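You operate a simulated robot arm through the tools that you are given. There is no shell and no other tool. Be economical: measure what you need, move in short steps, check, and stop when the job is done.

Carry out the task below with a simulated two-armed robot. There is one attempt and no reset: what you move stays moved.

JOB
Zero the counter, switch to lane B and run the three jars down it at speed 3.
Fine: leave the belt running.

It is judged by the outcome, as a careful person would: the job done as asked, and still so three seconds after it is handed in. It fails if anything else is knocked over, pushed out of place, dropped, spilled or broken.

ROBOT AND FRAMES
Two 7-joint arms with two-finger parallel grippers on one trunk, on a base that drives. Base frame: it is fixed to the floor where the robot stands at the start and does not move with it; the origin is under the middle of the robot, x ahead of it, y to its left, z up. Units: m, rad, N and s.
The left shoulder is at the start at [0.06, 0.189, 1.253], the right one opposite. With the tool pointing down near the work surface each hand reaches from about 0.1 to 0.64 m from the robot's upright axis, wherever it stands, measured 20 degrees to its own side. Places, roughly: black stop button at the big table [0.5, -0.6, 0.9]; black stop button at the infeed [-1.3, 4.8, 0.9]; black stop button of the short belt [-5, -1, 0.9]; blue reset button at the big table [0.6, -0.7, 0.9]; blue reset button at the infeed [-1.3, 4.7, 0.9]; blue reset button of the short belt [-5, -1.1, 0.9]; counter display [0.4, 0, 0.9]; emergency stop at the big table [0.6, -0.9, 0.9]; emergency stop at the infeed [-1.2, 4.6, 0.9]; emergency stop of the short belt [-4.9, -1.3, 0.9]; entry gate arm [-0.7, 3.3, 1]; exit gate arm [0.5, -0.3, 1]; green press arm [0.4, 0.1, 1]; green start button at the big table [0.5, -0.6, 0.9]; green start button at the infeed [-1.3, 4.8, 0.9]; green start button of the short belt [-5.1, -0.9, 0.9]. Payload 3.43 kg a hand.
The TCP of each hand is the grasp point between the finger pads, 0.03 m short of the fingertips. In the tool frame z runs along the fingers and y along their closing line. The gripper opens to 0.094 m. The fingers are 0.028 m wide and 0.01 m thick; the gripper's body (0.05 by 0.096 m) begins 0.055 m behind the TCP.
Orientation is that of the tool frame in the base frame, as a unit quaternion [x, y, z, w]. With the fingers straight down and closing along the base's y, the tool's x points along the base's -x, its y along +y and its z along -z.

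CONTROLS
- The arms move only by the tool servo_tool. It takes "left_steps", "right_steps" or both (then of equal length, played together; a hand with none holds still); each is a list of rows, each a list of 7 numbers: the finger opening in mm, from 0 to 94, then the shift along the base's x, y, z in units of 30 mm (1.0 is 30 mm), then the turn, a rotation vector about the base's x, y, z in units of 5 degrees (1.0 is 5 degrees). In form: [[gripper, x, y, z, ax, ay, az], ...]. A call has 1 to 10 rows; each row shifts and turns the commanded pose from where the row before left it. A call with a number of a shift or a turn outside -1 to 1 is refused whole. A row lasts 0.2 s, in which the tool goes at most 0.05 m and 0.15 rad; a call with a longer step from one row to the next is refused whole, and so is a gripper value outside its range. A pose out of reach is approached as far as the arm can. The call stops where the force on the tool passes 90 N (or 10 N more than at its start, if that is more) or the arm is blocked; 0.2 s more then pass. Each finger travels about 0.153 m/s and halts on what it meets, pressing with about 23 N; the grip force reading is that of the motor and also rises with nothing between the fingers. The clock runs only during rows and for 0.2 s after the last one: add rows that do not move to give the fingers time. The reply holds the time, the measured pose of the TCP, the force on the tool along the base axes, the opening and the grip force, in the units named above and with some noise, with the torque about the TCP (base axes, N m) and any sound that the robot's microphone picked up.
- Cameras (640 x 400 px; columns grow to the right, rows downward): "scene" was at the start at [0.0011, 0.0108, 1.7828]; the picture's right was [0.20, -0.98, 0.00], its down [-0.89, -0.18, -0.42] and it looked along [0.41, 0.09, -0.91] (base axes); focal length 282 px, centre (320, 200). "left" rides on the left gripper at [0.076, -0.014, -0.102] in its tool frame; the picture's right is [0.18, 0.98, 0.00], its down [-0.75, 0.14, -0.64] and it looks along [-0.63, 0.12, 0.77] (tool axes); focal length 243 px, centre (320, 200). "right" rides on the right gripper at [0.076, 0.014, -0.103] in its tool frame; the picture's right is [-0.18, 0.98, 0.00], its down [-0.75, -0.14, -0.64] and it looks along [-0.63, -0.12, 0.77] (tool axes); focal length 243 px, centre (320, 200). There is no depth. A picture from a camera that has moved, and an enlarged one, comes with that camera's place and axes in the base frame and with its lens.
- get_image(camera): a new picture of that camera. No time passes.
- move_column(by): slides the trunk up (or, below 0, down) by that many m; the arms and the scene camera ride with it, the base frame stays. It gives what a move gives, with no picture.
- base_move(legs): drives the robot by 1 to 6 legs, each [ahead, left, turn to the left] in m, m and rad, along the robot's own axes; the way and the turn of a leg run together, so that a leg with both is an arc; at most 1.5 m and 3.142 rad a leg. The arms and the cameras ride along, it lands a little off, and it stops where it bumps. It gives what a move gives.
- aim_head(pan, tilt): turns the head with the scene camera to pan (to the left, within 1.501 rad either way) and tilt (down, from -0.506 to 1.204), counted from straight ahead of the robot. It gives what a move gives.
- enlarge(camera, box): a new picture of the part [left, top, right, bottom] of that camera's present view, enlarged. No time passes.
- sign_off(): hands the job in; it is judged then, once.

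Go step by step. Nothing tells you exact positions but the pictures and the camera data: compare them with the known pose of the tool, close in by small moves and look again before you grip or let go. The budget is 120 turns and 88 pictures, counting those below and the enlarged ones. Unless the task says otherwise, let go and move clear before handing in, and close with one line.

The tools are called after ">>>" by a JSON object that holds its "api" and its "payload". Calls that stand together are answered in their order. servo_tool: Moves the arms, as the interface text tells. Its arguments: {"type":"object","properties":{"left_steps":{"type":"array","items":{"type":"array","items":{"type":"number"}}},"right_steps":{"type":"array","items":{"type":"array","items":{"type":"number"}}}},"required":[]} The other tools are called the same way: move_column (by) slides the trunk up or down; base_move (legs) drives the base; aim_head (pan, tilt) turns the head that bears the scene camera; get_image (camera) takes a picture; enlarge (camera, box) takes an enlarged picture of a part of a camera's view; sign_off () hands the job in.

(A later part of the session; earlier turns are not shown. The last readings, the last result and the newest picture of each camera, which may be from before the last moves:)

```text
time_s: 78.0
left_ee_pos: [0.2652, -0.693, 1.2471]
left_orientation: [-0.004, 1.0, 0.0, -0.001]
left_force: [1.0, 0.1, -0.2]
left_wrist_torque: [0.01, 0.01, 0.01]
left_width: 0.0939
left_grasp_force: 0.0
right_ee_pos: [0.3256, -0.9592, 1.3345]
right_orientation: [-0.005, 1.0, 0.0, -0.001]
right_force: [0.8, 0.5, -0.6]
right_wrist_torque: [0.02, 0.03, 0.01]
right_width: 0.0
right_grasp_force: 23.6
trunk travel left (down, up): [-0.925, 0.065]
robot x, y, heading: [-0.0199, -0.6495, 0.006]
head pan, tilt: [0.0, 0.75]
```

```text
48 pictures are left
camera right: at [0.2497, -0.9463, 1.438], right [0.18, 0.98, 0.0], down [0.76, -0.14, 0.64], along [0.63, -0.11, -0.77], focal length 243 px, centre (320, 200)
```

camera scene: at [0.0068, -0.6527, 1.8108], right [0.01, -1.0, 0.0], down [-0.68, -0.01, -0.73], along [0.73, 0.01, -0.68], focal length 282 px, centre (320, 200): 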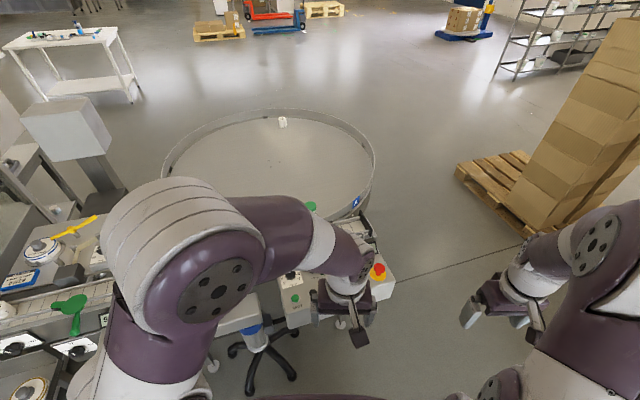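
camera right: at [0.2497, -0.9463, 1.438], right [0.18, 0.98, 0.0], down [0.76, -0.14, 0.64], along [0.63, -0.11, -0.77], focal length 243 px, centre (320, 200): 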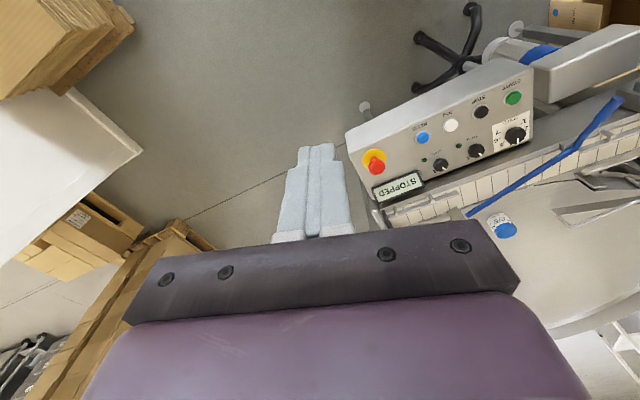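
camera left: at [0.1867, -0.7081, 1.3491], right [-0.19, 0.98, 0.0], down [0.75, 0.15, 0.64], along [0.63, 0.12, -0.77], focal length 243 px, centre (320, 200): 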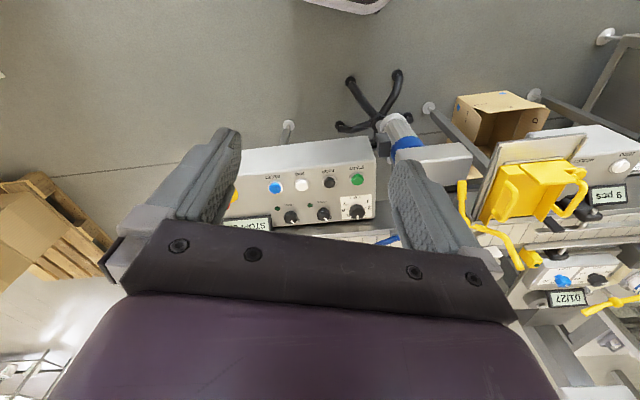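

>>> {"api": "servo_tool", "payload": {"right_steps": [[0, 0, 0.8, 0, 0, -1, 0], [0, 0, 0.8, 0, 0, -1, 0], [0, 0, 0.8, 0, 0, -1, 0], [0, 0, 0, 0, 0, -1, 0], [0, 0, 0, 0, 0, -1, 0], [0, 0, 0, 0, 0, -1, 0], [0, 0, 0, 0, 0, -1, 0]]}}

>>> {"api": "get_image", "payload": {"camera": "right"}}

```text
time_s: 79.6
left_ee_pos: [0.2638, -0.6934, 1.2478]
left_orientation: [-0.004, 1.0, 0.0, -0.001]
left_force: [0.7, -0.5, 0.4]
left_wrist_torque: [-0.03, 0.03, -0.02]
left_width: 0.094
left_grasp_force: 0.1
right_ee_pos: [0.3239, -0.8844, 1.3354]
right_orientation: [-0.004, 0.953, -0.002, 0.302]
right_force: [0.1, -0.4, 0.2]
right_wrist_torque: [-0.03, -0.02, -0.02]
right_width: 0.0
right_grasp_force: 22.8
trunk travel left (down, up): [-0.925, 0.065]
robot x, y, heading: [-0.0169, -0.6506, 0.01]
head pan, tilt: [0.0, 0.75]
```

```text
47 pictures are left
camera right: at [0.2029, -0.873, 1.3758], right [0.14, 0.98, 0.1], down [0.25, -0.13, 0.96], along [0.96, -0.11, -0.26], focal length 243 px, centre (320, 200)
```

right: 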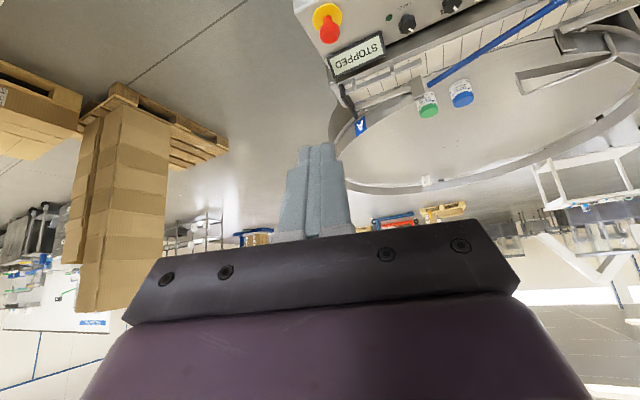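

>>> {"api": "enlarge", "payload": {"camera": "right", "box": [300, 0, 640, 200]}}

```text
1.88 times, centred on (470, 100) of right
camera zoom: at [0.2029, -0.873, 1.3758], right [0.14, 0.98, 0.1], down [0.25, -0.13, 0.96], along [0.96, -0.11, -0.26], focal length 457 px, centre (38, 388)
```

zoom: 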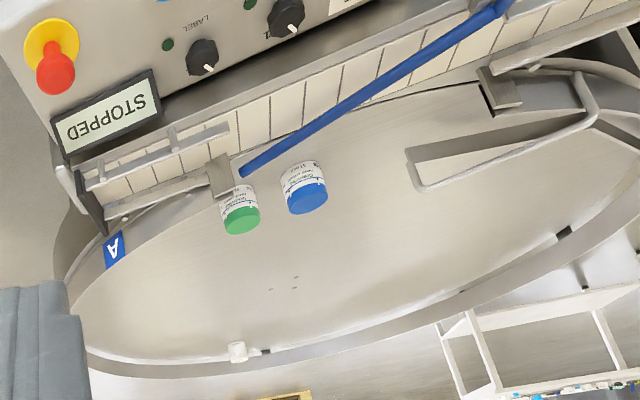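

Only an "A" sign is visible, on the rim outside the belt's dead-end. I'll go a bit right and turn left to see the belt-end faces and the rim from the other side.

>>> {"api": "base_move", "payload": {"legs": [[-0.15, -0.6, 0], [0, 0, 0.75]]}}

>>> {"api": "get_image", "payload": {"camera": "right"}}

>>> {"api": "get_image", "payload": {"camera": "scene"}}

```text
time_s: 85.1
left_ee_pos: [0.0645, -1.085, 1.247]
left_orientation: [-0.379, 0.926, 0.0, 0.0]
left_force: [0.4, -0.3, 0.0]
left_wrist_torque: [-0.02, 0.01, -0.01]
left_width: 0.0943
left_grasp_force: 0.0
right_ee_pos: [0.242, -1.1811, 1.3358]
right_orientation: [-0.361, 0.883, 0.112, 0.279]
right_force: [0.5, -0.4, -0.6]
right_wrist_torque: [-0.03, 0.02, 0.01]
right_width: 0.0
right_grasp_force: 23.2
trunk travel left (down, up): [-0.925, 0.065]
robot x, y, heading: [-0.1673, -1.2552, 0.773]
head pan, tilt: [0.0, 0.75]
```

```text
45 pictures are left
camera right: at [0.1463, -1.2573, 1.3759], right [-0.58, 0.81, 0.1], down [0.27, 0.08, 0.96], along [0.77, 0.58, -0.27], focal length 243 px, centre (320, 200)
```

right: 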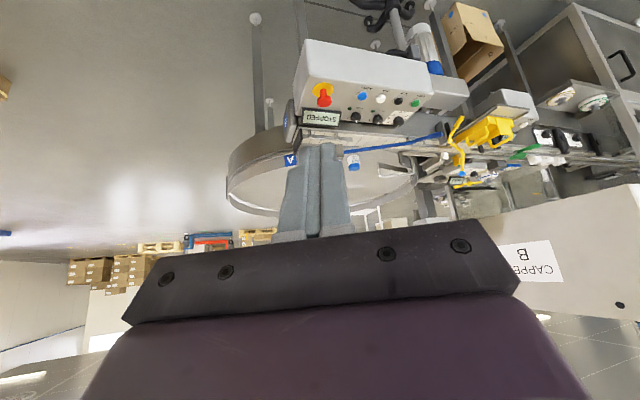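

```text
44 pictures are left
camera scene: at [-0.1488, -1.2375, 1.8108], right [0.7, -0.71, 0.0], down [-0.49, -0.48, -0.73], along [0.52, 0.51, -0.68], focal length 282 px, centre (320, 200)
```

scene: 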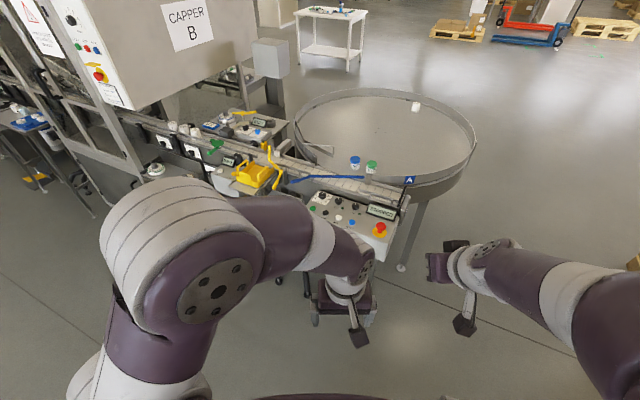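

>>> {"api": "enlarge", "payload": {"camera": "scene", "box": [220, 110, 440, 240]}}

```text
2.91 times, centred on (330, 175) of scene
camera zoom: at [-0.1488, -1.2375, 1.8108], right [0.7, -0.71, 0.0], down [-0.49, -0.48, -0.73], along [0.52, 0.51, -0.68], focal length 820 px, centre (291, 273)
```

zoom: 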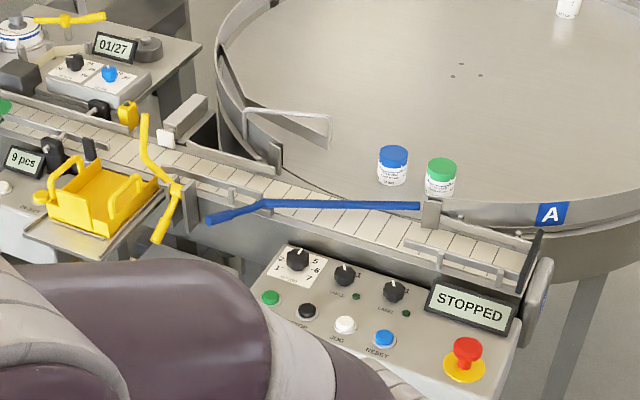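

I still see no "B" here, so I check the infeed end before deciding. I drive along the aisle to a viewing spot.

>>> {"api": "base_move", "payload": {"legs": [[0, 0, 0.8], [0, 1.25, 0], [1.4, 0, 0], [1.4, 0, 0], [0.5, 0, 0]]}}

>>> {"api": "aim_head", "payload": {"pan": -0.15, "tilt": 0.3}}

>>> {"api": "get_image", "payload": {"camera": "scene"}}

```text
time_s: 108.9
left_ee_pos: [-1.5915, 2.237, 1.2472]
left_orientation: [0.728, -0.685, 0.0, -0.001]
left_force: [0.3, -0.5, -0.2]
left_wrist_torque: [0.0, 0.02, -0.02]
left_width: 0.094
left_grasp_force: 0.1
right_ee_pos: [-1.401, 2.3053, 1.3346]
right_orientation: [0.694, -0.654, -0.217, -0.209]
right_force: [0.1, -0.1, 0.5]
right_wrist_torque: [0.02, -0.02, -0.02]
right_width: 0.0
right_grasp_force: 22.9
trunk travel left (down, up): [-0.925, 0.065]
robot x, y, heading: [-1.6184, 1.9533, 1.638]
head pan, tilt: [0.0, 0.75]
```

```text
time_s: 109.8
left_ee_pos: [-1.5913, 2.238, 1.2472]
left_orientation: [0.728, -0.685, -0.001, 0.0]
left_force: [1.1, -0.4, -0.3]
left_wrist_torque: [0.0, 0.01, 0.04]
left_width: 0.0941
left_grasp_force: 0.1
right_ee_pos: [-1.4026, 2.3084, 1.3352]
right_orientation: [0.694, -0.654, -0.217, -0.208]
right_force: [-0.1, 0.1, 0.4]
right_wrist_torque: [-0.02, -0.02, 0.02]
right_width: 0.0001
right_grasp_force: 22.6
trunk travel left (down, up): [-0.925, 0.065]
robot x, y, heading: [-1.6182, 1.9538, 1.632]
head pan, tilt: [-0.15, 0.3]
```

```text
42 pictures are left
camera scene: at [-1.6038, 1.9851, 1.8511], right [1.0, -0.09, 0.0], down [-0.03, -0.3, -0.95], along [0.08, 0.95, -0.3], focal length 282 px, centre (320, 200)
```

scene: 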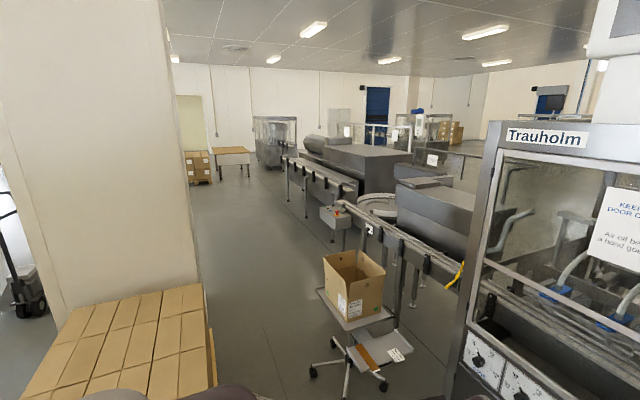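

>>> {"api": "enlarge", "payload": {"camera": "scene", "box": [280, 130, 480, 310]}}

>>> {"api": "enlarge", "payload": {"camera": "scene", "box": [310, 180, 410, 245]}}

```text
2.22 times, centred on (380, 220) of scene
camera zoom: at [-1.6038, 1.9851, 1.8511], right [1.0, -0.09, 0.0], down [-0.03, -0.3, -0.95], along [0.08, 0.95, -0.3], focal length 626 px, centre (187, 156)
```

zoom: 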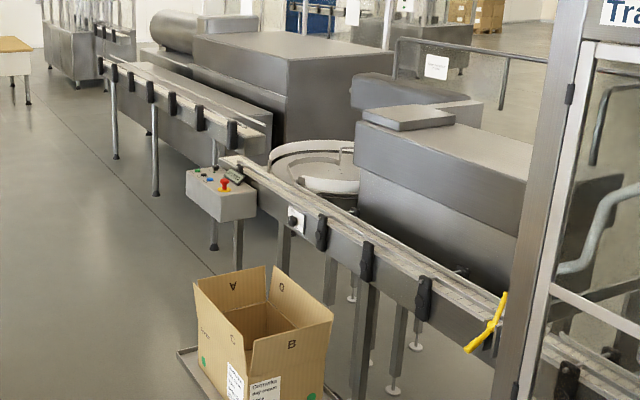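

```text
6.15 times, centred on (360, 212) of scene
camera zoom: at [-1.6038, 1.9851, 1.8511], right [1.0, -0.09, 0.0], down [-0.03, -0.3, -0.95], along [0.08, 0.95, -0.3], focal length 1734 px, centre (74, 123)
```

zoom: 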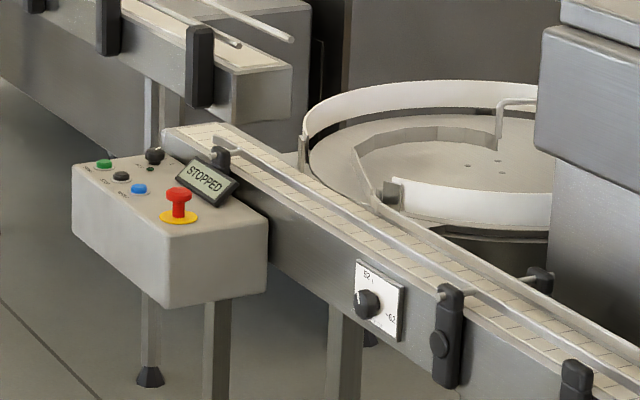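

The infeed has neither a counter nor a lane switch either, so lanes are the exit lanes chosen with the blue gate arm. I return to the big table's control side for a close look at the gate.

>>> {"api": "base_move", "payload": {"legs": [[-1.4, 0, 0], [-0.9, 0, 0], [0, 0, -1.632], [1.1, 0, 0]]}}

>>> {"api": "aim_head", "payload": {"pan": -0.1, "tilt": 0.7}}

>>> {"api": "get_image", "payload": {"camera": "scene"}}

```text
time_s: 130.4
left_ee_pos: [-0.0832, -0.3756, 1.2481]
left_orientation: [0.001, 1.0, 0.0, -0.001]
left_force: [-0.3, -0.2, 0.1]
left_wrist_torque: [-0.02, 0.0, 0.02]
left_width: 0.0941
left_grasp_force: 0.0
right_ee_pos: [-0.0239, -0.5677, 1.3352]
right_orientation: [0.001, 0.954, -0.003, 0.301]
right_force: [-0.8, -0.9, 0.4]
right_wrist_torque: [0.02, -0.02, -0.03]
right_width: 0.0001
right_grasp_force: 23.3
trunk travel left (down, up): [-0.925, 0.065]
robot x, y, heading: [-0.3654, -0.3319, -0.008]
head pan, tilt: [-0.15, 0.3]
```

```text
time_s: 131.2
left_ee_pos: [-0.0812, -0.3762, 1.2475]
left_orientation: [0.0, 1.0, 0.0, -0.001]
left_force: [-0.1, 0.5, 0.3]
left_wrist_torque: [0.05, 0.01, -0.02]
left_width: 0.0939
left_grasp_force: 0.1
right_ee_pos: [-0.0227, -0.5692, 1.3347]
right_orientation: [0.001, 0.954, -0.004, 0.3]
right_force: [-0.8, -0.2, 0.5]
right_wrist_torque: [0.01, -0.03, 0.02]
right_width: 0.0001
right_grasp_force: 23.4
trunk travel left (down, up): [-0.925, 0.065]
robot x, y, heading: [-0.3671, -0.3311, 0.001]
head pan, tilt: [-0.099, 0.7]
```

```text
39 pictures are left
camera scene: at [-0.3375, -0.3415, 1.8151], right [-0.1, -0.99, 0.0], down [-0.64, 0.07, -0.77], along [0.76, -0.08, -0.64], focal length 282 px, centre (320, 200)
```

scene: 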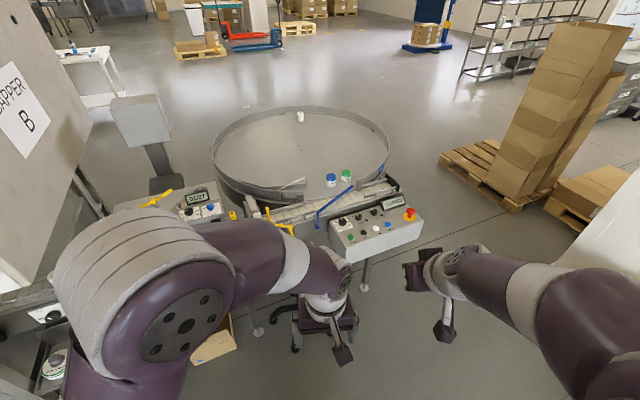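

>>> {"api": "base_move", "payload": {"legs": [[0.35, 0, 0]]}}

>>> {"api": "get_image", "payload": {"camera": "right"}}

>>> {"api": "get_image", "payload": {"camera": "left"}}

```text
time_s: 133.5
left_ee_pos: [0.2705, -0.3729, 1.2484]
left_orientation: [-0.004, 1.0, 0.0, 0.001]
left_force: [0.1, -0.4, 0.6]
left_wrist_torque: [0.01, 0.0, 0.03]
left_width: 0.0939
left_grasp_force: 0.2
right_ee_pos: [0.3315, -0.5652, 1.3356]
right_orientation: [-0.003, 0.954, -0.002, 0.301]
right_force: [0.6, 0.0, 0.5]
right_wrist_torque: [0.02, -0.03, 0.01]
right_width: 0.0001
right_grasp_force: 23.1
trunk travel left (down, up): [-0.925, 0.065]
robot x, y, heading: [-0.0103, -0.3325, 0.004]
head pan, tilt: [-0.099, 0.7]
```

```text
38 pictures are left
camera right: at [0.2102, -0.5523, 1.3763], right [0.14, 0.98, 0.1], down [0.25, -0.13, 0.96], along [0.96, -0.11, -0.26], focal length 243 px, centre (320, 200)
```

right: 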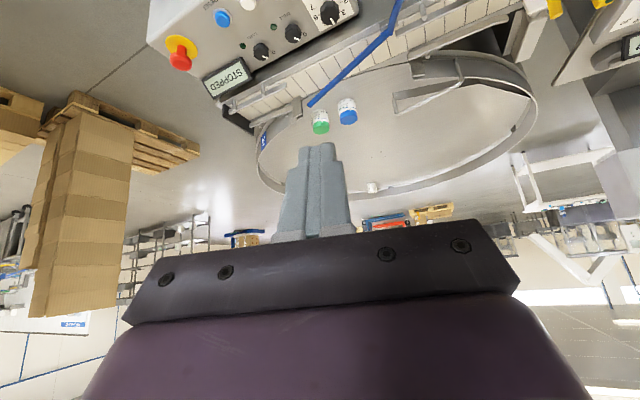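

```text
37 pictures are left
camera left: at [0.1953, -0.3874, 1.3491], right [-0.19, 0.98, 0.0], down [0.75, 0.15, 0.64], along [0.63, 0.12, -0.77], focal length 243 px, centre (320, 200)
```

left: 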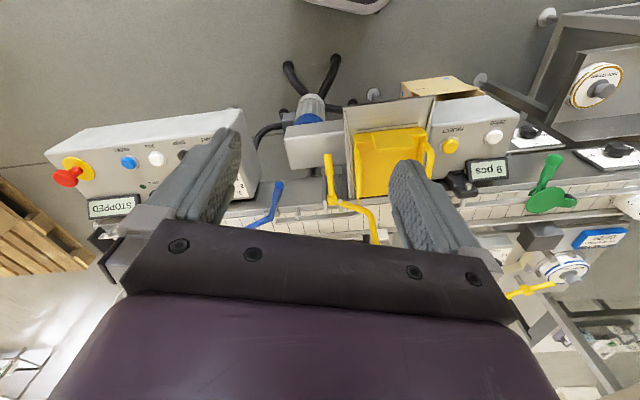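

I now understand: the yellow arm near the basket is the exit gate, and the blue arm is the lane diverter. I zoom on the belt end from here, looking for a B mark, and on the gates.

>>> {"api": "enlarge", "payload": {"camera": "right", "box": [190, 0, 420, 150]}}

>>> {"api": "enlarge", "payload": {"camera": "left", "box": [240, 120, 640, 320]}}

```text
2.67 times, centred on (305, 75) of right
camera zoom: at [0.2102, -0.5523, 1.3763], right [0.14, 0.98, 0.1], down [0.25, -0.13, 0.96], along [0.96, -0.11, -0.26], focal length 647 px, centre (360, 533)
```

zoom: 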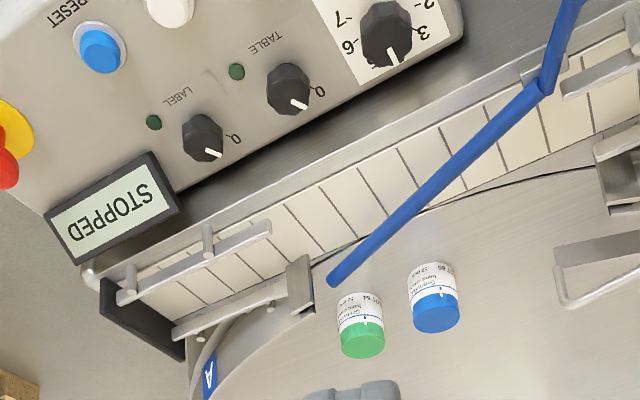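

```text
1.60 times, centred on (440, 220) of left
camera zoom: at [0.1953, -0.3874, 1.3491], right [-0.19, 0.98, 0.0], down [0.75, 0.15, 0.64], along [0.63, 0.12, -0.77], focal length 388 px, centre (128, 168)
```

zoom: 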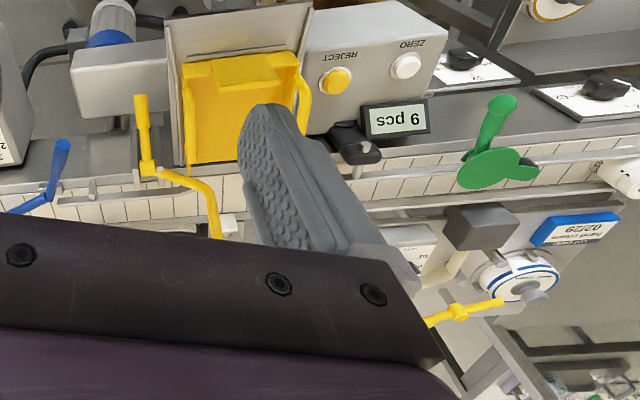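

The belt's straight end pocket is the other lane; the table (signed A, with two finished jars) is where the blue arm now diverts, so B is straight on. I bring the left hand toward ZERO and straighten the right hand.

>>> {"api": "servo_tool", "payload": {"left_steps": [[0, 0.2, 1, 0, 0, 0, 0], [0, 0.2, 1, 0, 0, 0, 0], [0, 0.2, 1, 0, 0, 0, 0], [0, 0.2, 1, 0, 0, 0, 0], [0, 0.2, 1, 0, 0, 0, 0], [0, 0.2, 1, 0, 0, 0, 0], [0, 0.2, 1, -0.5, 0, 0, 0], [0, 0.2, 1, -0.5, 0, 0, 0], [0, 0.2, 1, -0.5, 0, 0, 0], [0, 0.2, 1, -0.5, 0, 0, 0]], "right_steps": [[0, 0, 0.3, -0.3, 0, 1, 0], [0, 0, 0.3, -0.3, 0, 1, 0], [0, 0, 0.3, -0.3, 0, 1, 0], [0, 0, 0.3, -0.3, 0, 1, 0], [0, 0, 0.3, -0.3, 0, 1, 0], [0, 0, 0.3, -0.3, 0, 1, 0], [0, 0, 0.3, -0.3, 0, 1, 0], [0, 0, 0.3, 0, 0, 0, 0], [0, 0, 0.3, 0, 0, 0, 0], [0, 0, 0.3, 0, 0, 0, 0]]}}

>>> {"api": "get_image", "payload": {"camera": "right"}}

>>> {"api": "get_image", "payload": {"camera": "left"}}

```text
time_s: 135.7
left_ee_pos: [0.3349, -0.0699, 1.1871]
left_orientation: [-0.003, 1.0, -0.001, -0.001]
left_force: [0.3, 0.1, -0.5]
left_wrist_torque: [0.0, 0.03, -0.03]
left_width: 0.0
left_grasp_force: 22.8
right_ee_pos: [0.3343, -0.4747, 1.2714]
right_orientation: [-0.005, 1.0, 0.0, -0.001]
right_force: [-0.5, -0.1, -0.5]
right_wrist_torque: [-0.05, 0.03, 0.0]
right_width: 0.0001
right_grasp_force: 22.9
trunk travel left (down, up): [-0.925, 0.065]
robot x, y, heading: [-0.0071, -0.3303, 0.007]
head pan, tilt: [-0.099, 0.7]
```

```text
34 pictures are left
camera right: at [0.2581, -0.4616, 1.3749], right [0.18, 0.98, 0.0], down [0.76, -0.13, 0.64], along [0.63, -0.11, -0.77], focal length 243 px, centre (320, 200)
```

right: 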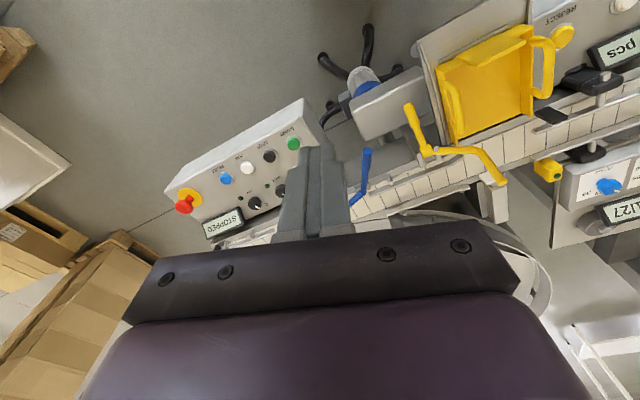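

```text
33 pictures are left
camera left: at [0.2593, -0.0851, 1.2903], right [-0.19, 0.98, 0.0], down [0.75, 0.15, 0.64], along [0.63, 0.12, -0.77], focal length 243 px, centre (320, 200)
```

left: 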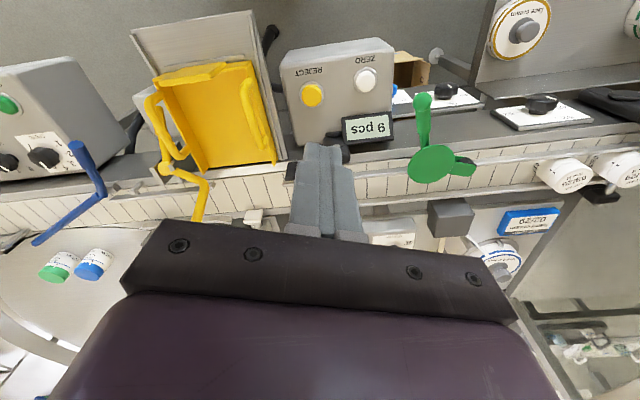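

ZERO computes to about (0.342, 0.001, 0.89). I zoom to check the green arm and yellow gate relative to the belt path.

>>> {"api": "enlarge", "payload": {"camera": "left", "box": [380, 80, 640, 230]}}

>>> {"api": "enlarge", "payload": {"camera": "right", "box": [330, 60, 570, 220]}}

```text
2.46 times, centred on (510, 155) of left
camera zoom: at [0.2593, -0.0851, 1.2903], right [-0.19, 0.98, 0.0], down [0.75, 0.15, 0.64], along [0.63, 0.12, -0.77], focal length 597 px, centre (-148, 311)
```

zoom: 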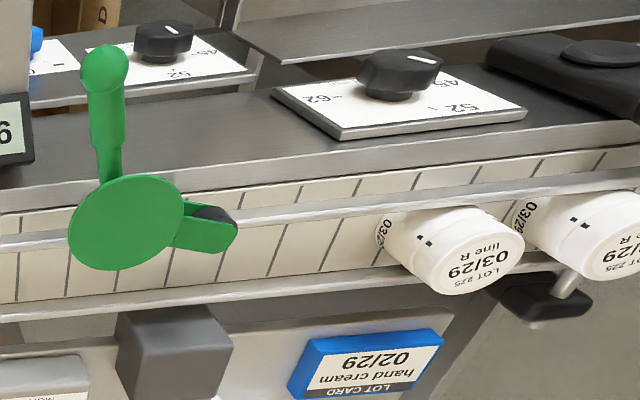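

```text
2.50 times, centred on (450, 140) of right
camera zoom: at [0.2581, -0.4616, 1.3749], right [0.18, 0.98, 0.0], down [0.76, -0.13, 0.64], along [0.63, -0.11, -0.77], focal length 606 px, centre (-5, 350)
```

zoom: 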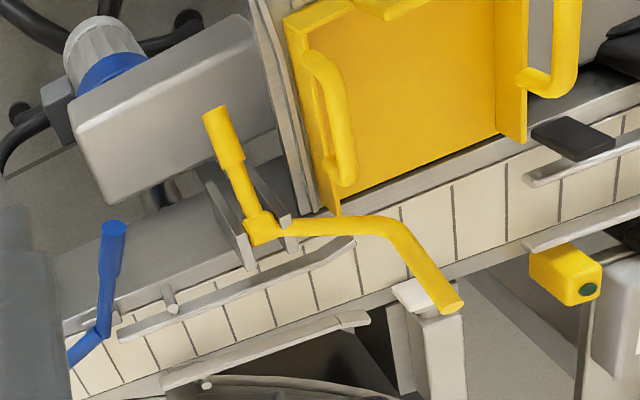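

The green arm's handle (≈(0.334, 0.059, 0.98)) is close beside ZERO, so I turn the left gripper 90° to keep its body narrow in y while descending.

>>> {"api": "servo_tool", "payload": {"left_steps": [[0, 0.05, 0.2, 0, 0, 0, 1], [0, 0.05, 0.2, 0, 0, 0, 1], [0, 0.05, 0.2, 0, 0, 0, 1], [0, 0.05, 0.2, 0, 0, 0, 1], [0, 0.05, 0.2, 0, 0, 0, 1], [0, 0, 0.2, 0, 0, 0, 1], [0, 0, 0.2, 0, 0, 0, 1], [0, 0, 0.2, 0, 0, 0, 1], [0, 0, 0.2, 0, 0, 0, 1], [0, 0, 0.2, 0, 0, 0, 1]]}}

>>> {"api": "servo_tool", "payload": {"left_steps": [[0, 0, 0.2, 0, 0, 0, 1], [0, 0, 0.0, 0, 0, 0, 1], [0, 0, 0, -0.5, 0, 0, 1], [0, 0, 0, -1, 0, 0, 1], [0, 0, 0, -1, 0, 0, 1], [0, 0, 0, -1, 0, 0, 1], [0, 0, 0, -1, 0, 0, 1], [0, 0, 0, -1, 0, 0, 1]]}}

>>> {"api": "get_image", "payload": {"camera": "left"}}

>>> {"api": "get_image", "payload": {"camera": "scene"}}

```text
time_s: 137.9
left_ee_pos: [0.3403, -0.0111, 1.1867]
left_orientation: [-0.426, 0.905, 0.0, 0.0]
left_force: [-0.1, 0.0, 0.4]
left_wrist_torque: [-0.01, -0.02, -0.01]
left_width: 0.0
left_grasp_force: 23.0
right_ee_pos: [0.3324, -0.475, 1.2726]
right_orientation: [-0.003, 1.0, -0.001, 0.001]
right_force: [0.9, -0.3, 0.0]
right_wrist_torque: [0.01, 0.0, -0.03]
right_width: 0.0002
right_grasp_force: 22.3
trunk travel left (down, up): [-0.925, 0.065]
robot x, y, heading: [-0.0086, -0.3303, 0.005]
head pan, tilt: [-0.099, 0.7]
```

```text
time_s: 139.7
left_ee_pos: [0.3404, -0.0043, 1.0236]
left_orientation: [0.71, -0.704, 0.0, 0.0]
left_force: [-0.2, -0.5, 0.4]
left_wrist_torque: [0.0, 0.02, 0.0]
left_width: 0.0
left_grasp_force: 22.8
right_ee_pos: [0.3338, -0.4747, 1.2714]
right_orientation: [-0.004, 1.0, -0.001, 0.0]
right_force: [-0.2, 0.4, 0.2]
right_wrist_torque: [-0.02, 0.04, 0.0]
right_width: 0.0
right_grasp_force: 22.7
trunk travel left (down, up): [-0.925, 0.065]
robot x, y, heading: [-0.0121, -0.3276, 0.011]
head pan, tilt: [-0.099, 0.7]
```

```text
30 pictures are left
camera left: at [0.3558, -0.0804, 1.1254], right [-0.98, -0.19, 0.0], down [-0.15, 0.75, 0.64], along [-0.12, 0.63, -0.77], focal length 243 px, centre (320, 200)
```

left: 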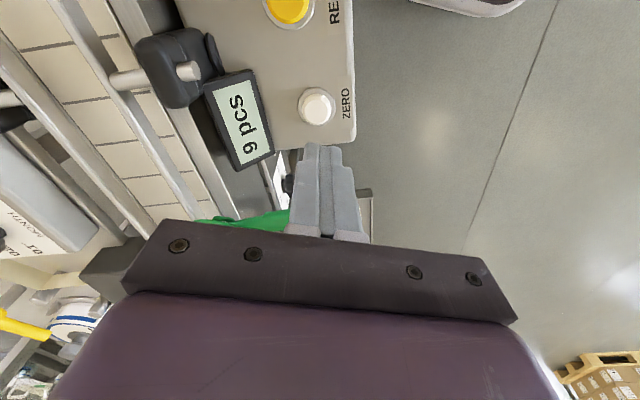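

```text
29 pictures are left
camera scene: at [0.0176, -0.3396, 1.8151], right [-0.09, -1.0, 0.0], down [-0.64, 0.06, -0.76], along [0.76, -0.07, -0.64], focal length 282 px, centre (320, 200)
```

scene: 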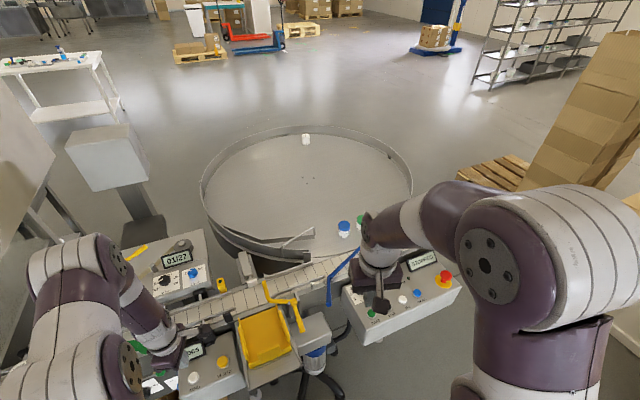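

ZERO checks out at (0.345, 0, ~0.89). I lower the closed fingers onto it gently.

>>> {"api": "servo_tool", "payload": {"left_steps": [[0, 0.13, 0.1, -0.8, 0, 0, 0], [0, 0, 0, -0.8, 0, 0, 0], [0, 0, 0, -0.8, 0, 0, 0], [0, 0, 0, -0.4, 0, 0, 0]]}}

>>> {"api": "servo_tool", "payload": {"left_steps": [[0, 0, 0, -0.15, 0, 0, 0], [0, 0, 0, -0.15, 0, 0, 0]]}}

>>> {"api": "get_image", "payload": {"camera": "left"}}

```text
time_s: 140.7
left_ee_pos: [0.3441, -0.0029, 0.9378]
left_orientation: [0.709, -0.705, 0.0, -0.001]
left_force: [0.0, -0.6, 0.6]
left_wrist_torque: [0.01, -0.01, -0.03]
left_width: 0.0
left_grasp_force: 22.9
right_ee_pos: [0.3307, -0.4757, 1.2725]
right_orientation: [-0.004, 1.0, -0.001, 0.0]
right_force: [0.1, 0.5, 0.4]
right_wrist_torque: [0.01, -0.01, 0.04]
right_width: 0.0
right_grasp_force: 22.8
trunk travel left (down, up): [-0.925, 0.065]
robot x, y, heading: [-0.0095, -0.3311, 0.009]
head pan, tilt: [-0.099, 0.7]
```

```text
time_s: 141.3
left_ee_pos: [0.345, -0.0042, 0.9292]
left_orientation: [0.71, -0.705, 0.0, 0.0]
left_force: [-0.2, -0.2, -0.6]
left_wrist_torque: [0.0, 0.0, 0.01]
left_width: 0.0
left_grasp_force: 23.1
right_ee_pos: [0.3334, -0.4755, 1.271]
right_orientation: [-0.004, 1.0, -0.002, 0.0]
right_force: [0.5, 0.3, 0.2]
right_wrist_torque: [0.03, -0.01, 0.0]
right_width: 0.0
right_grasp_force: 23.5
trunk travel left (down, up): [-0.925, 0.065]
robot x, y, heading: [-0.009, -0.3311, 0.006]
head pan, tilt: [-0.099, 0.7]
```

```text
28 pictures are left
camera left: at [0.36, -0.0799, 1.0313], right [-0.98, -0.19, 0.0], down [-0.15, 0.75, 0.64], along [-0.12, 0.63, -0.77], focal length 243 px, centre (320, 200)
```

left: 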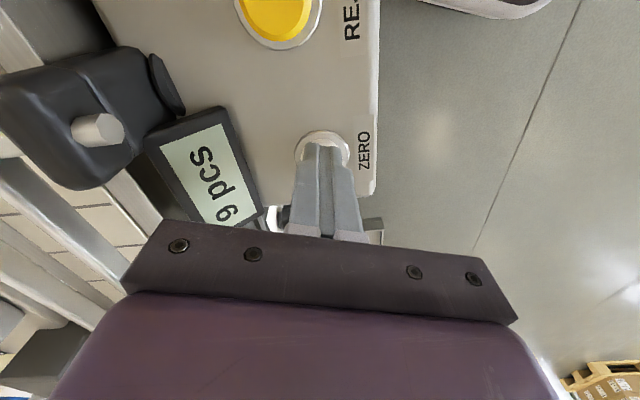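

Aligned over ZERO; no contact yet. I continue down in small steps.

>>> {"api": "servo_tool", "payload": {"left_steps": [[0, 0, 0, -0.15, 0, 0, 0], [0, 0, 0, -0.15, 0, 0, 0]]}}

>>> {"api": "servo_tool", "payload": {"left_steps": [[0, 0, 0, -0.12, 0, 0, 0]]}}

>>> {"api": "servo_tool", "payload": {"left_steps": [[0, 0, 0, -0.1, 0, 0, 0]]}}

```text
time_s: 141.9
left_ee_pos: [0.3437, -0.0044, 0.9212]
left_orientation: [0.71, -0.704, -0.001, 0.0]
left_force: [-1.7, 0.6, 2.3]
left_wrist_torque: [0.01, 0.05, 0.01]
left_width: 0.0001
left_grasp_force: 23.1
right_ee_pos: [0.3308, -0.4757, 1.2722]
right_orientation: [-0.005, 1.0, -0.001, 0.0]
right_force: [-0.2, 0.0, 0.3]
right_wrist_torque: [0.01, -0.05, 0.0]
right_width: 0.0
right_grasp_force: 22.9
trunk travel left (down, up): [-0.925, 0.065]
robot x, y, heading: [-0.0131, -0.3297, 0.001]
head pan, tilt: [-0.099, 0.7]
heard: click
```

```text
time_s: 142.3
left_ee_pos: [0.3447, -0.0043, 0.9183]
left_orientation: [0.71, -0.704, 0.0, -0.001]
left_force: [-3.6, 0.7, 18.7]
left_wrist_torque: [0.09, 0.12, 0.03]
left_width: 0.0001
left_grasp_force: 23.3
right_ee_pos: [0.3305, -0.4768, 1.2736]
right_orientation: [-0.004, 1.0, 0.0, 0.001]
right_force: [-0.4, -0.2, 0.2]
right_wrist_torque: [-0.02, 0.02, -0.03]
right_width: 0.0
right_grasp_force: 22.8
trunk travel left (down, up): [-0.925, 0.065]
robot x, y, heading: [-0.0094, -0.3315, 0.007]
head pan, tilt: [-0.099, 0.7]
```

```text
time_s: 142.7
left_ee_pos: [0.3446, -0.0038, 0.9153]
left_orientation: [0.709, -0.705, 0.002, -0.004]
left_force: [1.2, -1.0, 31.1]
left_wrist_torque: [0.08, -0.03, 0.06]
left_width: 0.0001
left_grasp_force: 22.8
right_ee_pos: [0.3282, -0.4785, 1.2731]
right_orientation: [-0.004, 1.0, 0.001, 0.0]
right_force: [-0.2, 0.0, -0.2]
right_wrist_torque: [-0.02, 0.04, 0.03]
right_width: 0.0
right_grasp_force: 22.8
trunk travel left (down, up): [-0.925, 0.065]
robot x, y, heading: [-0.0113, -0.3274, 0.002]
head pan, tilt: [-0.099, 0.7]
```

Click heard. I lift off and check the display.

>>> {"api": "servo_tool", "payload": {"left_steps": [[0, 0, 0, 0.6, 0, 0, 0], [0, 0, 0, 1, 0, 0, 0], [0, 0, 0, 1, 0, 0, 0], [0, 0, 0, 1, 0, 0, 0], [0, 0, 0, 1, 0, 0, 0], [0, 0, 0, 1, 0, 0, 0], [0, 0, 0, 1, 0, 0, 0], [0, 0, 0, 1, 0, 0, 0]]}}

>>> {"api": "get_image", "payload": {"camera": "left"}}

```text
time_s: 144.5
left_ee_pos: [0.3436, -0.004, 1.1427]
left_orientation: [0.709, -0.705, -0.001, 0.0]
left_force: [-0.1, 0.6, 0.5]
left_wrist_torque: [0.0, -0.04, -0.04]
left_width: 0.0001
left_grasp_force: 22.5
right_ee_pos: [0.3306, -0.476, 1.2725]
right_orientation: [-0.004, 1.0, 0.0, -0.001]
right_force: [-0.5, -0.3, 0.6]
right_wrist_torque: [-0.01, -0.01, -0.02]
right_width: 0.0
right_grasp_force: 22.9
trunk travel left (down, up): [-0.925, 0.065]
robot x, y, heading: [-0.0095, -0.3317, 0.005]
head pan, tilt: [-0.099, 0.7]
```

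```text
27 pictures are left
camera left: at [0.3597, -0.0802, 1.2447], right [-0.98, -0.19, 0.0], down [-0.15, 0.75, 0.64], along [-0.12, 0.63, -0.77], focal length 243 px, centre (320, 200)
```

left: 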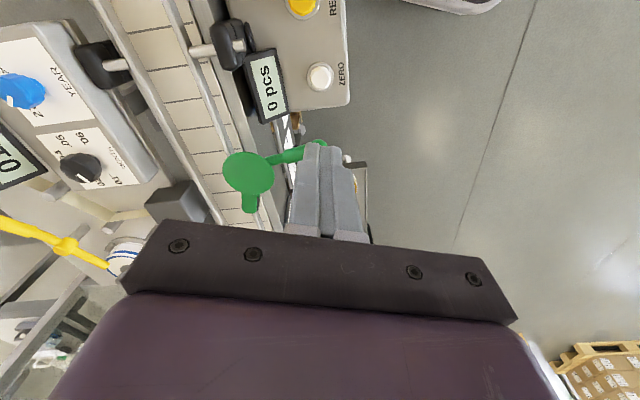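

The counter reads 0 pcs. Next is the blue lane arm: its handle end is at about (0.51, -0.41, 0.95) and its pivot about (0.62, -0.42). I bring the closed right fingers above the handle's right side.

>>> {"api": "servo_tool", "payload": {"right_steps": [[0, 0.95, 0, -0.8, 0, 0, 0], [0, 0.95, 0, -0.8, 0, 0, 0], [0, 0.95, 0, -0.8, 0, 0, 0], [0, 0.95, 0, -0.8, 0, 0, 0], [0, 0.95, 0, -0.8, 0, 0, 0], [0, 0.95, 0, -0.8, 0, 0, 0], [0, 0.95, 0, -0.8, 0, 0, 0]]}}

>>> {"api": "get_image", "payload": {"camera": "right"}}

>>> {"api": "get_image", "payload": {"camera": "scene"}}

```text
time_s: 146.1
left_ee_pos: [0.3468, -0.0044, 1.1425]
left_orientation: [0.709, -0.705, -0.001, 0.0]
left_force: [0.7, 0.0, 0.0]
left_wrist_torque: [0.01, 0.02, 0.0]
left_width: 0.0
left_grasp_force: 23.2
right_ee_pos: [0.5346, -0.4728, 1.1031]
right_orientation: [-0.005, 1.0, -0.001, -0.001]
right_force: [0.6, -0.2, -0.4]
right_wrist_torque: [0.01, 0.03, 0.03]
right_width: 0.0
right_grasp_force: 23.3
trunk travel left (down, up): [-0.925, 0.065]
robot x, y, heading: [-0.0096, -0.3334, 0.003]
head pan, tilt: [-0.099, 0.7]
```

```text
26 pictures are left
camera right: at [0.4593, -0.4604, 1.2063], right [0.18, 0.98, 0.0], down [0.76, -0.13, 0.64], along [0.63, -0.11, -0.77], focal length 243 px, centre (320, 200)
```

right: 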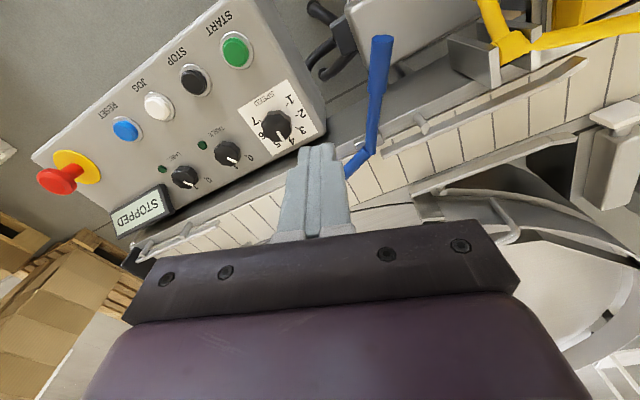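

```text
25 pictures are left
camera scene: at [0.0191, -0.3402, 1.8151], right [-0.09, -1.0, 0.0], down [-0.64, 0.06, -0.76], along [0.76, -0.07, -0.65], focal length 282 px, centre (320, 200)
```

scene: 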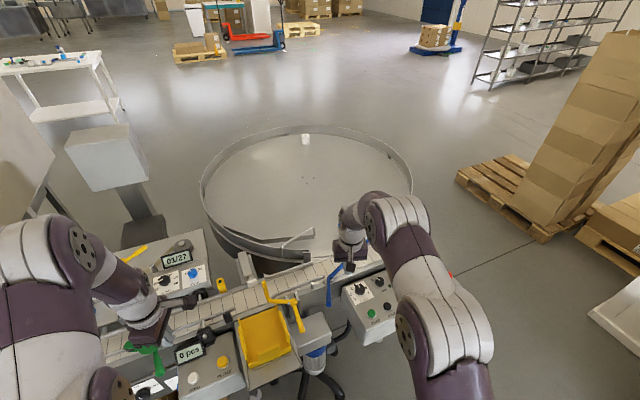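

The handle is confirmed at (0.50, -0.41) with the bend at (0.615, -0.424). I descend beside it on its right.

>>> {"api": "servo_tool", "payload": {"right_steps": [[0, 0, 0.75, -0.8, 0, 0, 0], [0, -0.1, 0, -0.8, 0, 0, 0], [0, -0.1, 0, -0.8, 0, 0, 0], [0, 0, 0, -0.8, 0, 0, 0], [0, 0, 0, -0.8, 0, 0, 0], [0, 0, 0, -0.7, 0, 0, 0]]}}

>>> {"api": "get_image", "payload": {"camera": "right"}}

```text
time_s: 147.5
left_ee_pos: [0.3449, -0.0033, 1.1422]
left_orientation: [0.709, -0.705, 0.0, 0.0]
left_force: [0.1, 0.3, 0.3]
left_wrist_torque: [-0.03, -0.02, -0.01]
left_width: 0.0001
left_grasp_force: 23.1
right_ee_pos: [0.5247, -0.4489, 0.9642]
right_orientation: [-0.003, 1.0, 0.0, 0.001]
right_force: [-0.4, 1.0, 0.2]
right_wrist_torque: [-0.01, 0.0, -0.01]
right_width: 0.0
right_grasp_force: 22.3
trunk travel left (down, up): [-0.925, 0.065]
robot x, y, heading: [-0.0112, -0.3317, 0.004]
head pan, tilt: [-0.099, 0.7]
```

```text
24 pictures are left
camera right: at [0.4491, -0.4375, 1.0676], right [0.18, 0.98, 0.0], down [0.75, -0.14, 0.64], along [0.63, -0.11, -0.77], focal length 243 px, centre (320, 200)
```

right: 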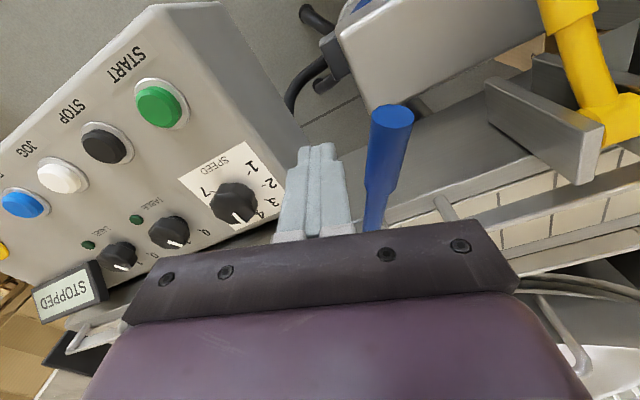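

The fingers are alongside the handle. I push it left (+y) gradually.

>>> {"api": "servo_tool", "payload": {"right_steps": [[0, 0, 0.4, 0, 0, 0, 0], [0, 0, 0.4, 0, 0, 0, 0], [0, 0, 0.4, 0, 0, 0, 0], [0, 0, 0.4, 0, 0, 0, 0]]}}

>>> {"api": "get_image", "payload": {"camera": "right"}}

```text
time_s: 148.5
left_ee_pos: [0.345, -0.0025, 1.1415]
left_orientation: [0.71, -0.704, 0.001, 0.001]
left_force: [0.1, 0.3, -0.2]
left_wrist_torque: [-0.03, -0.03, -0.02]
left_width: 0.0
left_grasp_force: 22.7
right_ee_pos: [0.5241, -0.4008, 0.9636]
right_orientation: [-0.005, 1.0, 0.0, 0.0]
right_force: [-0.1, -0.1, 1.0]
right_wrist_torque: [-0.03, -0.02, 0.0]
right_width: 0.0
right_grasp_force: 23.2
trunk travel left (down, up): [-0.925, 0.065]
robot x, y, heading: [-0.0086, -0.3284, 0.005]
head pan, tilt: [-0.099, 0.7]
```

```text
23 pictures are left
camera right: at [0.4485, -0.3887, 1.0674], right [0.18, 0.98, 0.0], down [0.76, -0.13, 0.64], along [0.63, -0.11, -0.77], focal length 243 px, centre (320, 200)
```

right: 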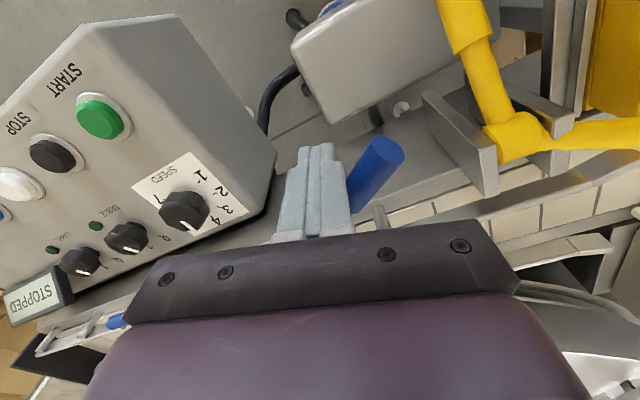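

The arm is turning: its tip now shows at the near side of the pocket. I push a little more toward its stop.

>>> {"api": "servo_tool", "payload": {"right_steps": [[0, 0, 0.3, 0, 0, 0, 0], [0, 0, 0.3, 0, 0, 0, 0]]}}

>>> {"api": "get_image", "payload": {"camera": "scene"}}

>>> {"api": "enlarge", "payload": {"camera": "right", "box": [0, 220, 240, 400]}}

```text
time_s: 149.1
left_ee_pos: [0.3451, -0.0174, 1.1471]
left_orientation: [0.708, -0.706, -0.003, -0.005]
left_force: [-0.8, 0.1, 0.7]
left_wrist_torque: [0.0, -0.01, -0.03]
left_width: 0.0
left_grasp_force: 22.9
right_ee_pos: [0.523, -0.4006, 0.9635]
right_orientation: [0.0, 1.0, 0.003, 0.0]
right_force: [-0.1, -65.9, 21.7]
right_wrist_torque: [-0.58, -0.29, -0.84]
right_width: 0.0
right_grasp_force: 22.5
trunk travel left (down, up): [-0.925, 0.065]
robot x, y, heading: [-0.0081, -0.3288, 0.005]
head pan, tilt: [-0.099, 0.7]
```

```text
22 pictures are left
camera scene: at [0.0134, -0.3596, 1.8153], right [-0.1, -1.0, -0.01], down [-0.64, 0.07, -0.77], along [0.76, -0.07, -0.64], focal length 282 px, centre (320, 200)
```

scene: 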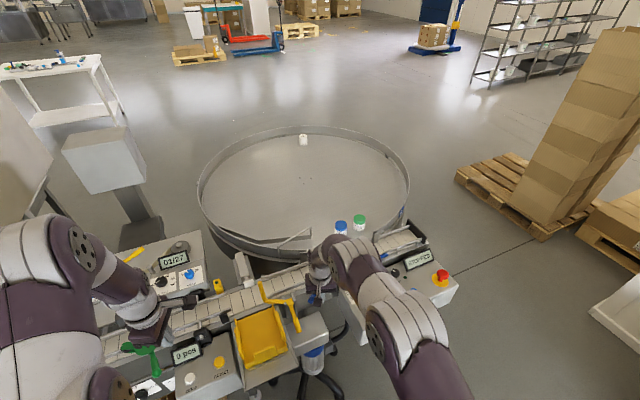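

```text
2.22 times, centred on (120, 310) of right
camera zoom: at [0.4486, -0.3878, 1.067], right [0.18, 0.98, 0.01], down [0.75, -0.14, 0.64], along [0.63, -0.11, -0.77], focal length 539 px, centre (764, -44)
```

zoom: 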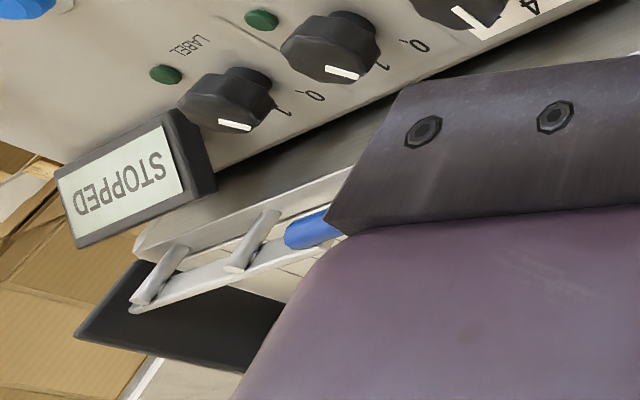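

The arm reached its stop lying along the near rail; the straight lane is open. I back off and rise, then look at the speed dial.

>>> {"api": "servo_tool", "payload": {"right_steps": [[0, 0, -0.8, 0, 0, 0, 0], [0, 0, -0.5, 0.5, 0, 0, 0], [0, -0.3, 0, 1, 0, 0, 0], [40, -0.3, -0.3, 1, 0, 0, 0], [60, -0.3, -0.8, 1, 0, 0, 0], [60, -0.3, -0.8, 1, 0, 0, 0], [60, 0, -0.3, 0, 0, 0, 0]]}}

>>> {"api": "get_image", "payload": {"camera": "right"}}

```text
time_s: 150.7
left_ee_pos: [0.3463, -0.0018, 1.1411]
left_orientation: [0.71, -0.705, 0.001, 0.0]
left_force: [-0.5, 0.6, -0.5]
left_wrist_torque: [-0.02, 0.0, 0.0]
left_width: 0.0001
left_grasp_force: 23.2
right_ee_pos: [0.4904, -0.489, 1.0974]
right_orientation: [-0.005, 1.0, -0.001, 0.001]
right_force: [0.3, -0.9, 0.9]
right_wrist_torque: [-0.02, 0.0, 0.0]
right_width: 0.0598
right_grasp_force: 0.1
trunk travel left (down, up): [-0.925, 0.065]
robot x, y, heading: [-0.0109, -0.3298, 0.008]
head pan, tilt: [-0.099, 0.7]
```

```text
20 pictures are left
camera right: at [0.4148, -0.476, 1.2006], right [0.18, 0.98, 0.0], down [0.76, -0.13, 0.64], along [0.63, -0.11, -0.77], focal length 243 px, centre (320, 200)
```

right: 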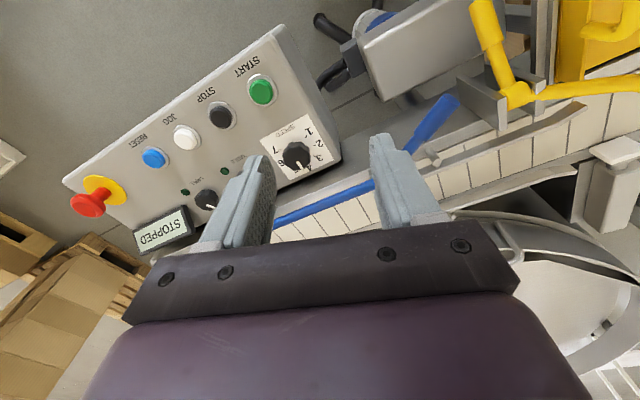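

The blue arm now lies along the near rail. SPEED knob ≈ (0.578, -0.54, 0.90), START ≈ (0.485, -0.552, 0.90). I zoom on the dial.

>>> {"api": "enlarge", "payload": {"camera": "right", "box": [240, 60, 360, 190]}}

```text
3.08 times, centred on (300, 125) of right
camera zoom: at [0.4148, -0.476, 1.2006], right [0.18, 0.98, 0.0], down [0.76, -0.13, 0.64], along [0.63, -0.11, -0.77], focal length 746 px, centre (382, 431)
```

zoom: 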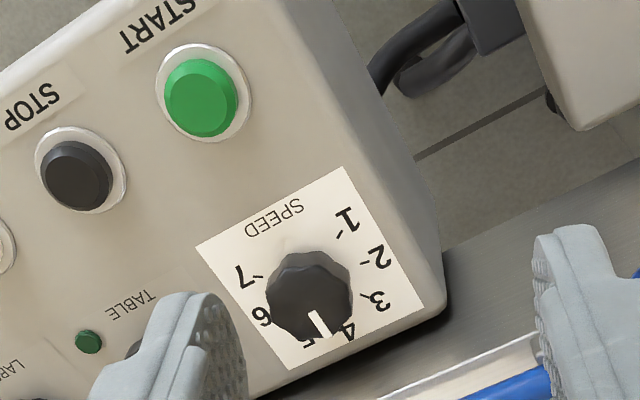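

The pointer is at 4; 3 is about 40° counter-clockwise. I place the open fingers over the knob, pre-turned -20°.

>>> {"api": "servo_tool", "payload": {"right_steps": [[60, 0.73, -0.43, -0.5, 0, 0, -1], [60, 0.73, -0.43, -0.5, 0, 0, -1], [60, 0.73, -0.43, -0.8, 0, 0, -1], [60, 0.73, -0.43, -0.8, 0, 0, -1], [60, 0, 0, -0.8, 0, 0, 0]]}}

>>> {"api": "get_image", "payload": {"camera": "right"}}

```text
time_s: 151.9
left_ee_pos: [0.3465, -0.0034, 1.1417]
left_orientation: [0.709, -0.705, 0.0, 0.0]
left_force: [1.2, 0.6, -0.3]
left_wrist_torque: [-0.02, 0.01, 0.03]
left_width: 0.0
left_grasp_force: 22.6
right_ee_pos: [0.5815, -0.5421, 0.9963]
right_orientation: [0.17, 0.985, -0.002, 0.001]
right_force: [-0.1, -1.0, -0.3]
right_wrist_torque: [-0.01, 0.0, -0.02]
right_width: 0.0599
right_grasp_force: 0.1
trunk travel left (down, up): [-0.925, 0.065]
robot x, y, heading: [-0.0111, -0.3288, 0.008]
head pan, tilt: [-0.099, 0.7]
```

```text
18 pictures are left
camera right: at [0.5147, -0.5044, 1.1006], right [0.5, 0.86, 0.0], down [0.66, -0.39, 0.64], along [0.55, -0.32, -0.77], focal length 243 px, centre (320, 200)
```

right: 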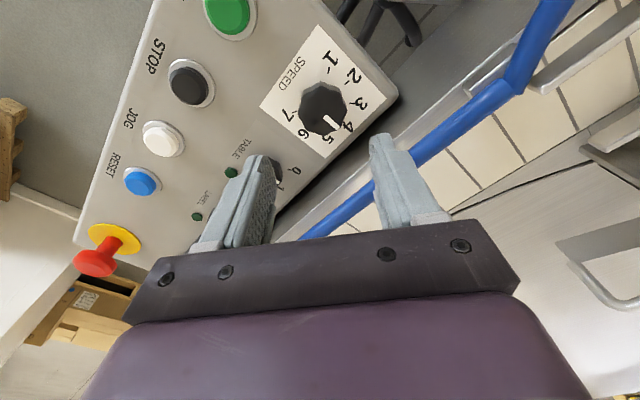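

The knob lies between the finger tips at (0.575, -0.537). I lower around it.

>>> {"api": "servo_tool", "payload": {"right_steps": [[56, -0.2, 0.17, -0.8, 0, 0, 0], [56, 0, 0, -0.8, 0, 0, 0], [56, 0, 0, -0.5, 0, 0, 0], [56, 0, 0, -0.35, 0, 0, 0]]}}

>>> {"api": "get_image", "payload": {"camera": "right"}}

```text
time_s: 152.9
left_ee_pos: [0.3456, -0.0036, 1.1419]
left_orientation: [0.709, -0.705, 0.0, 0.001]
left_force: [0.1, -0.6, 0.0]
left_wrist_torque: [0.01, -0.02, 0.02]
left_width: 0.0
left_grasp_force: 22.9
right_ee_pos: [0.5711, -0.5362, 0.9202]
right_orientation: [0.17, 0.985, 0.0, 0.0]
right_force: [-0.4, 0.2, 0.9]
right_wrist_torque: [-0.01, 0.0, 0.01]
right_width: 0.0559
right_grasp_force: 0.1
trunk travel left (down, up): [-0.925, 0.065]
robot x, y, heading: [-0.0115, -0.3284, 0.009]
head pan, tilt: [-0.099, 0.7]
```

```text
17 pictures are left
camera right: at [0.5048, -0.4994, 1.0239], right [0.5, 0.86, 0.0], down [0.66, -0.38, 0.64], along [0.56, -0.32, -0.77], focal length 243 px, centre (320, 200)
```

right: 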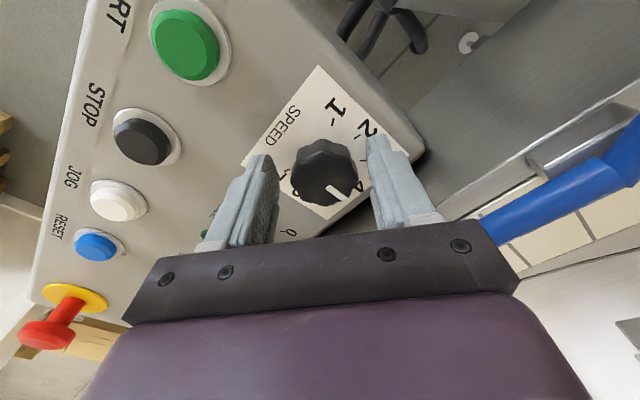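

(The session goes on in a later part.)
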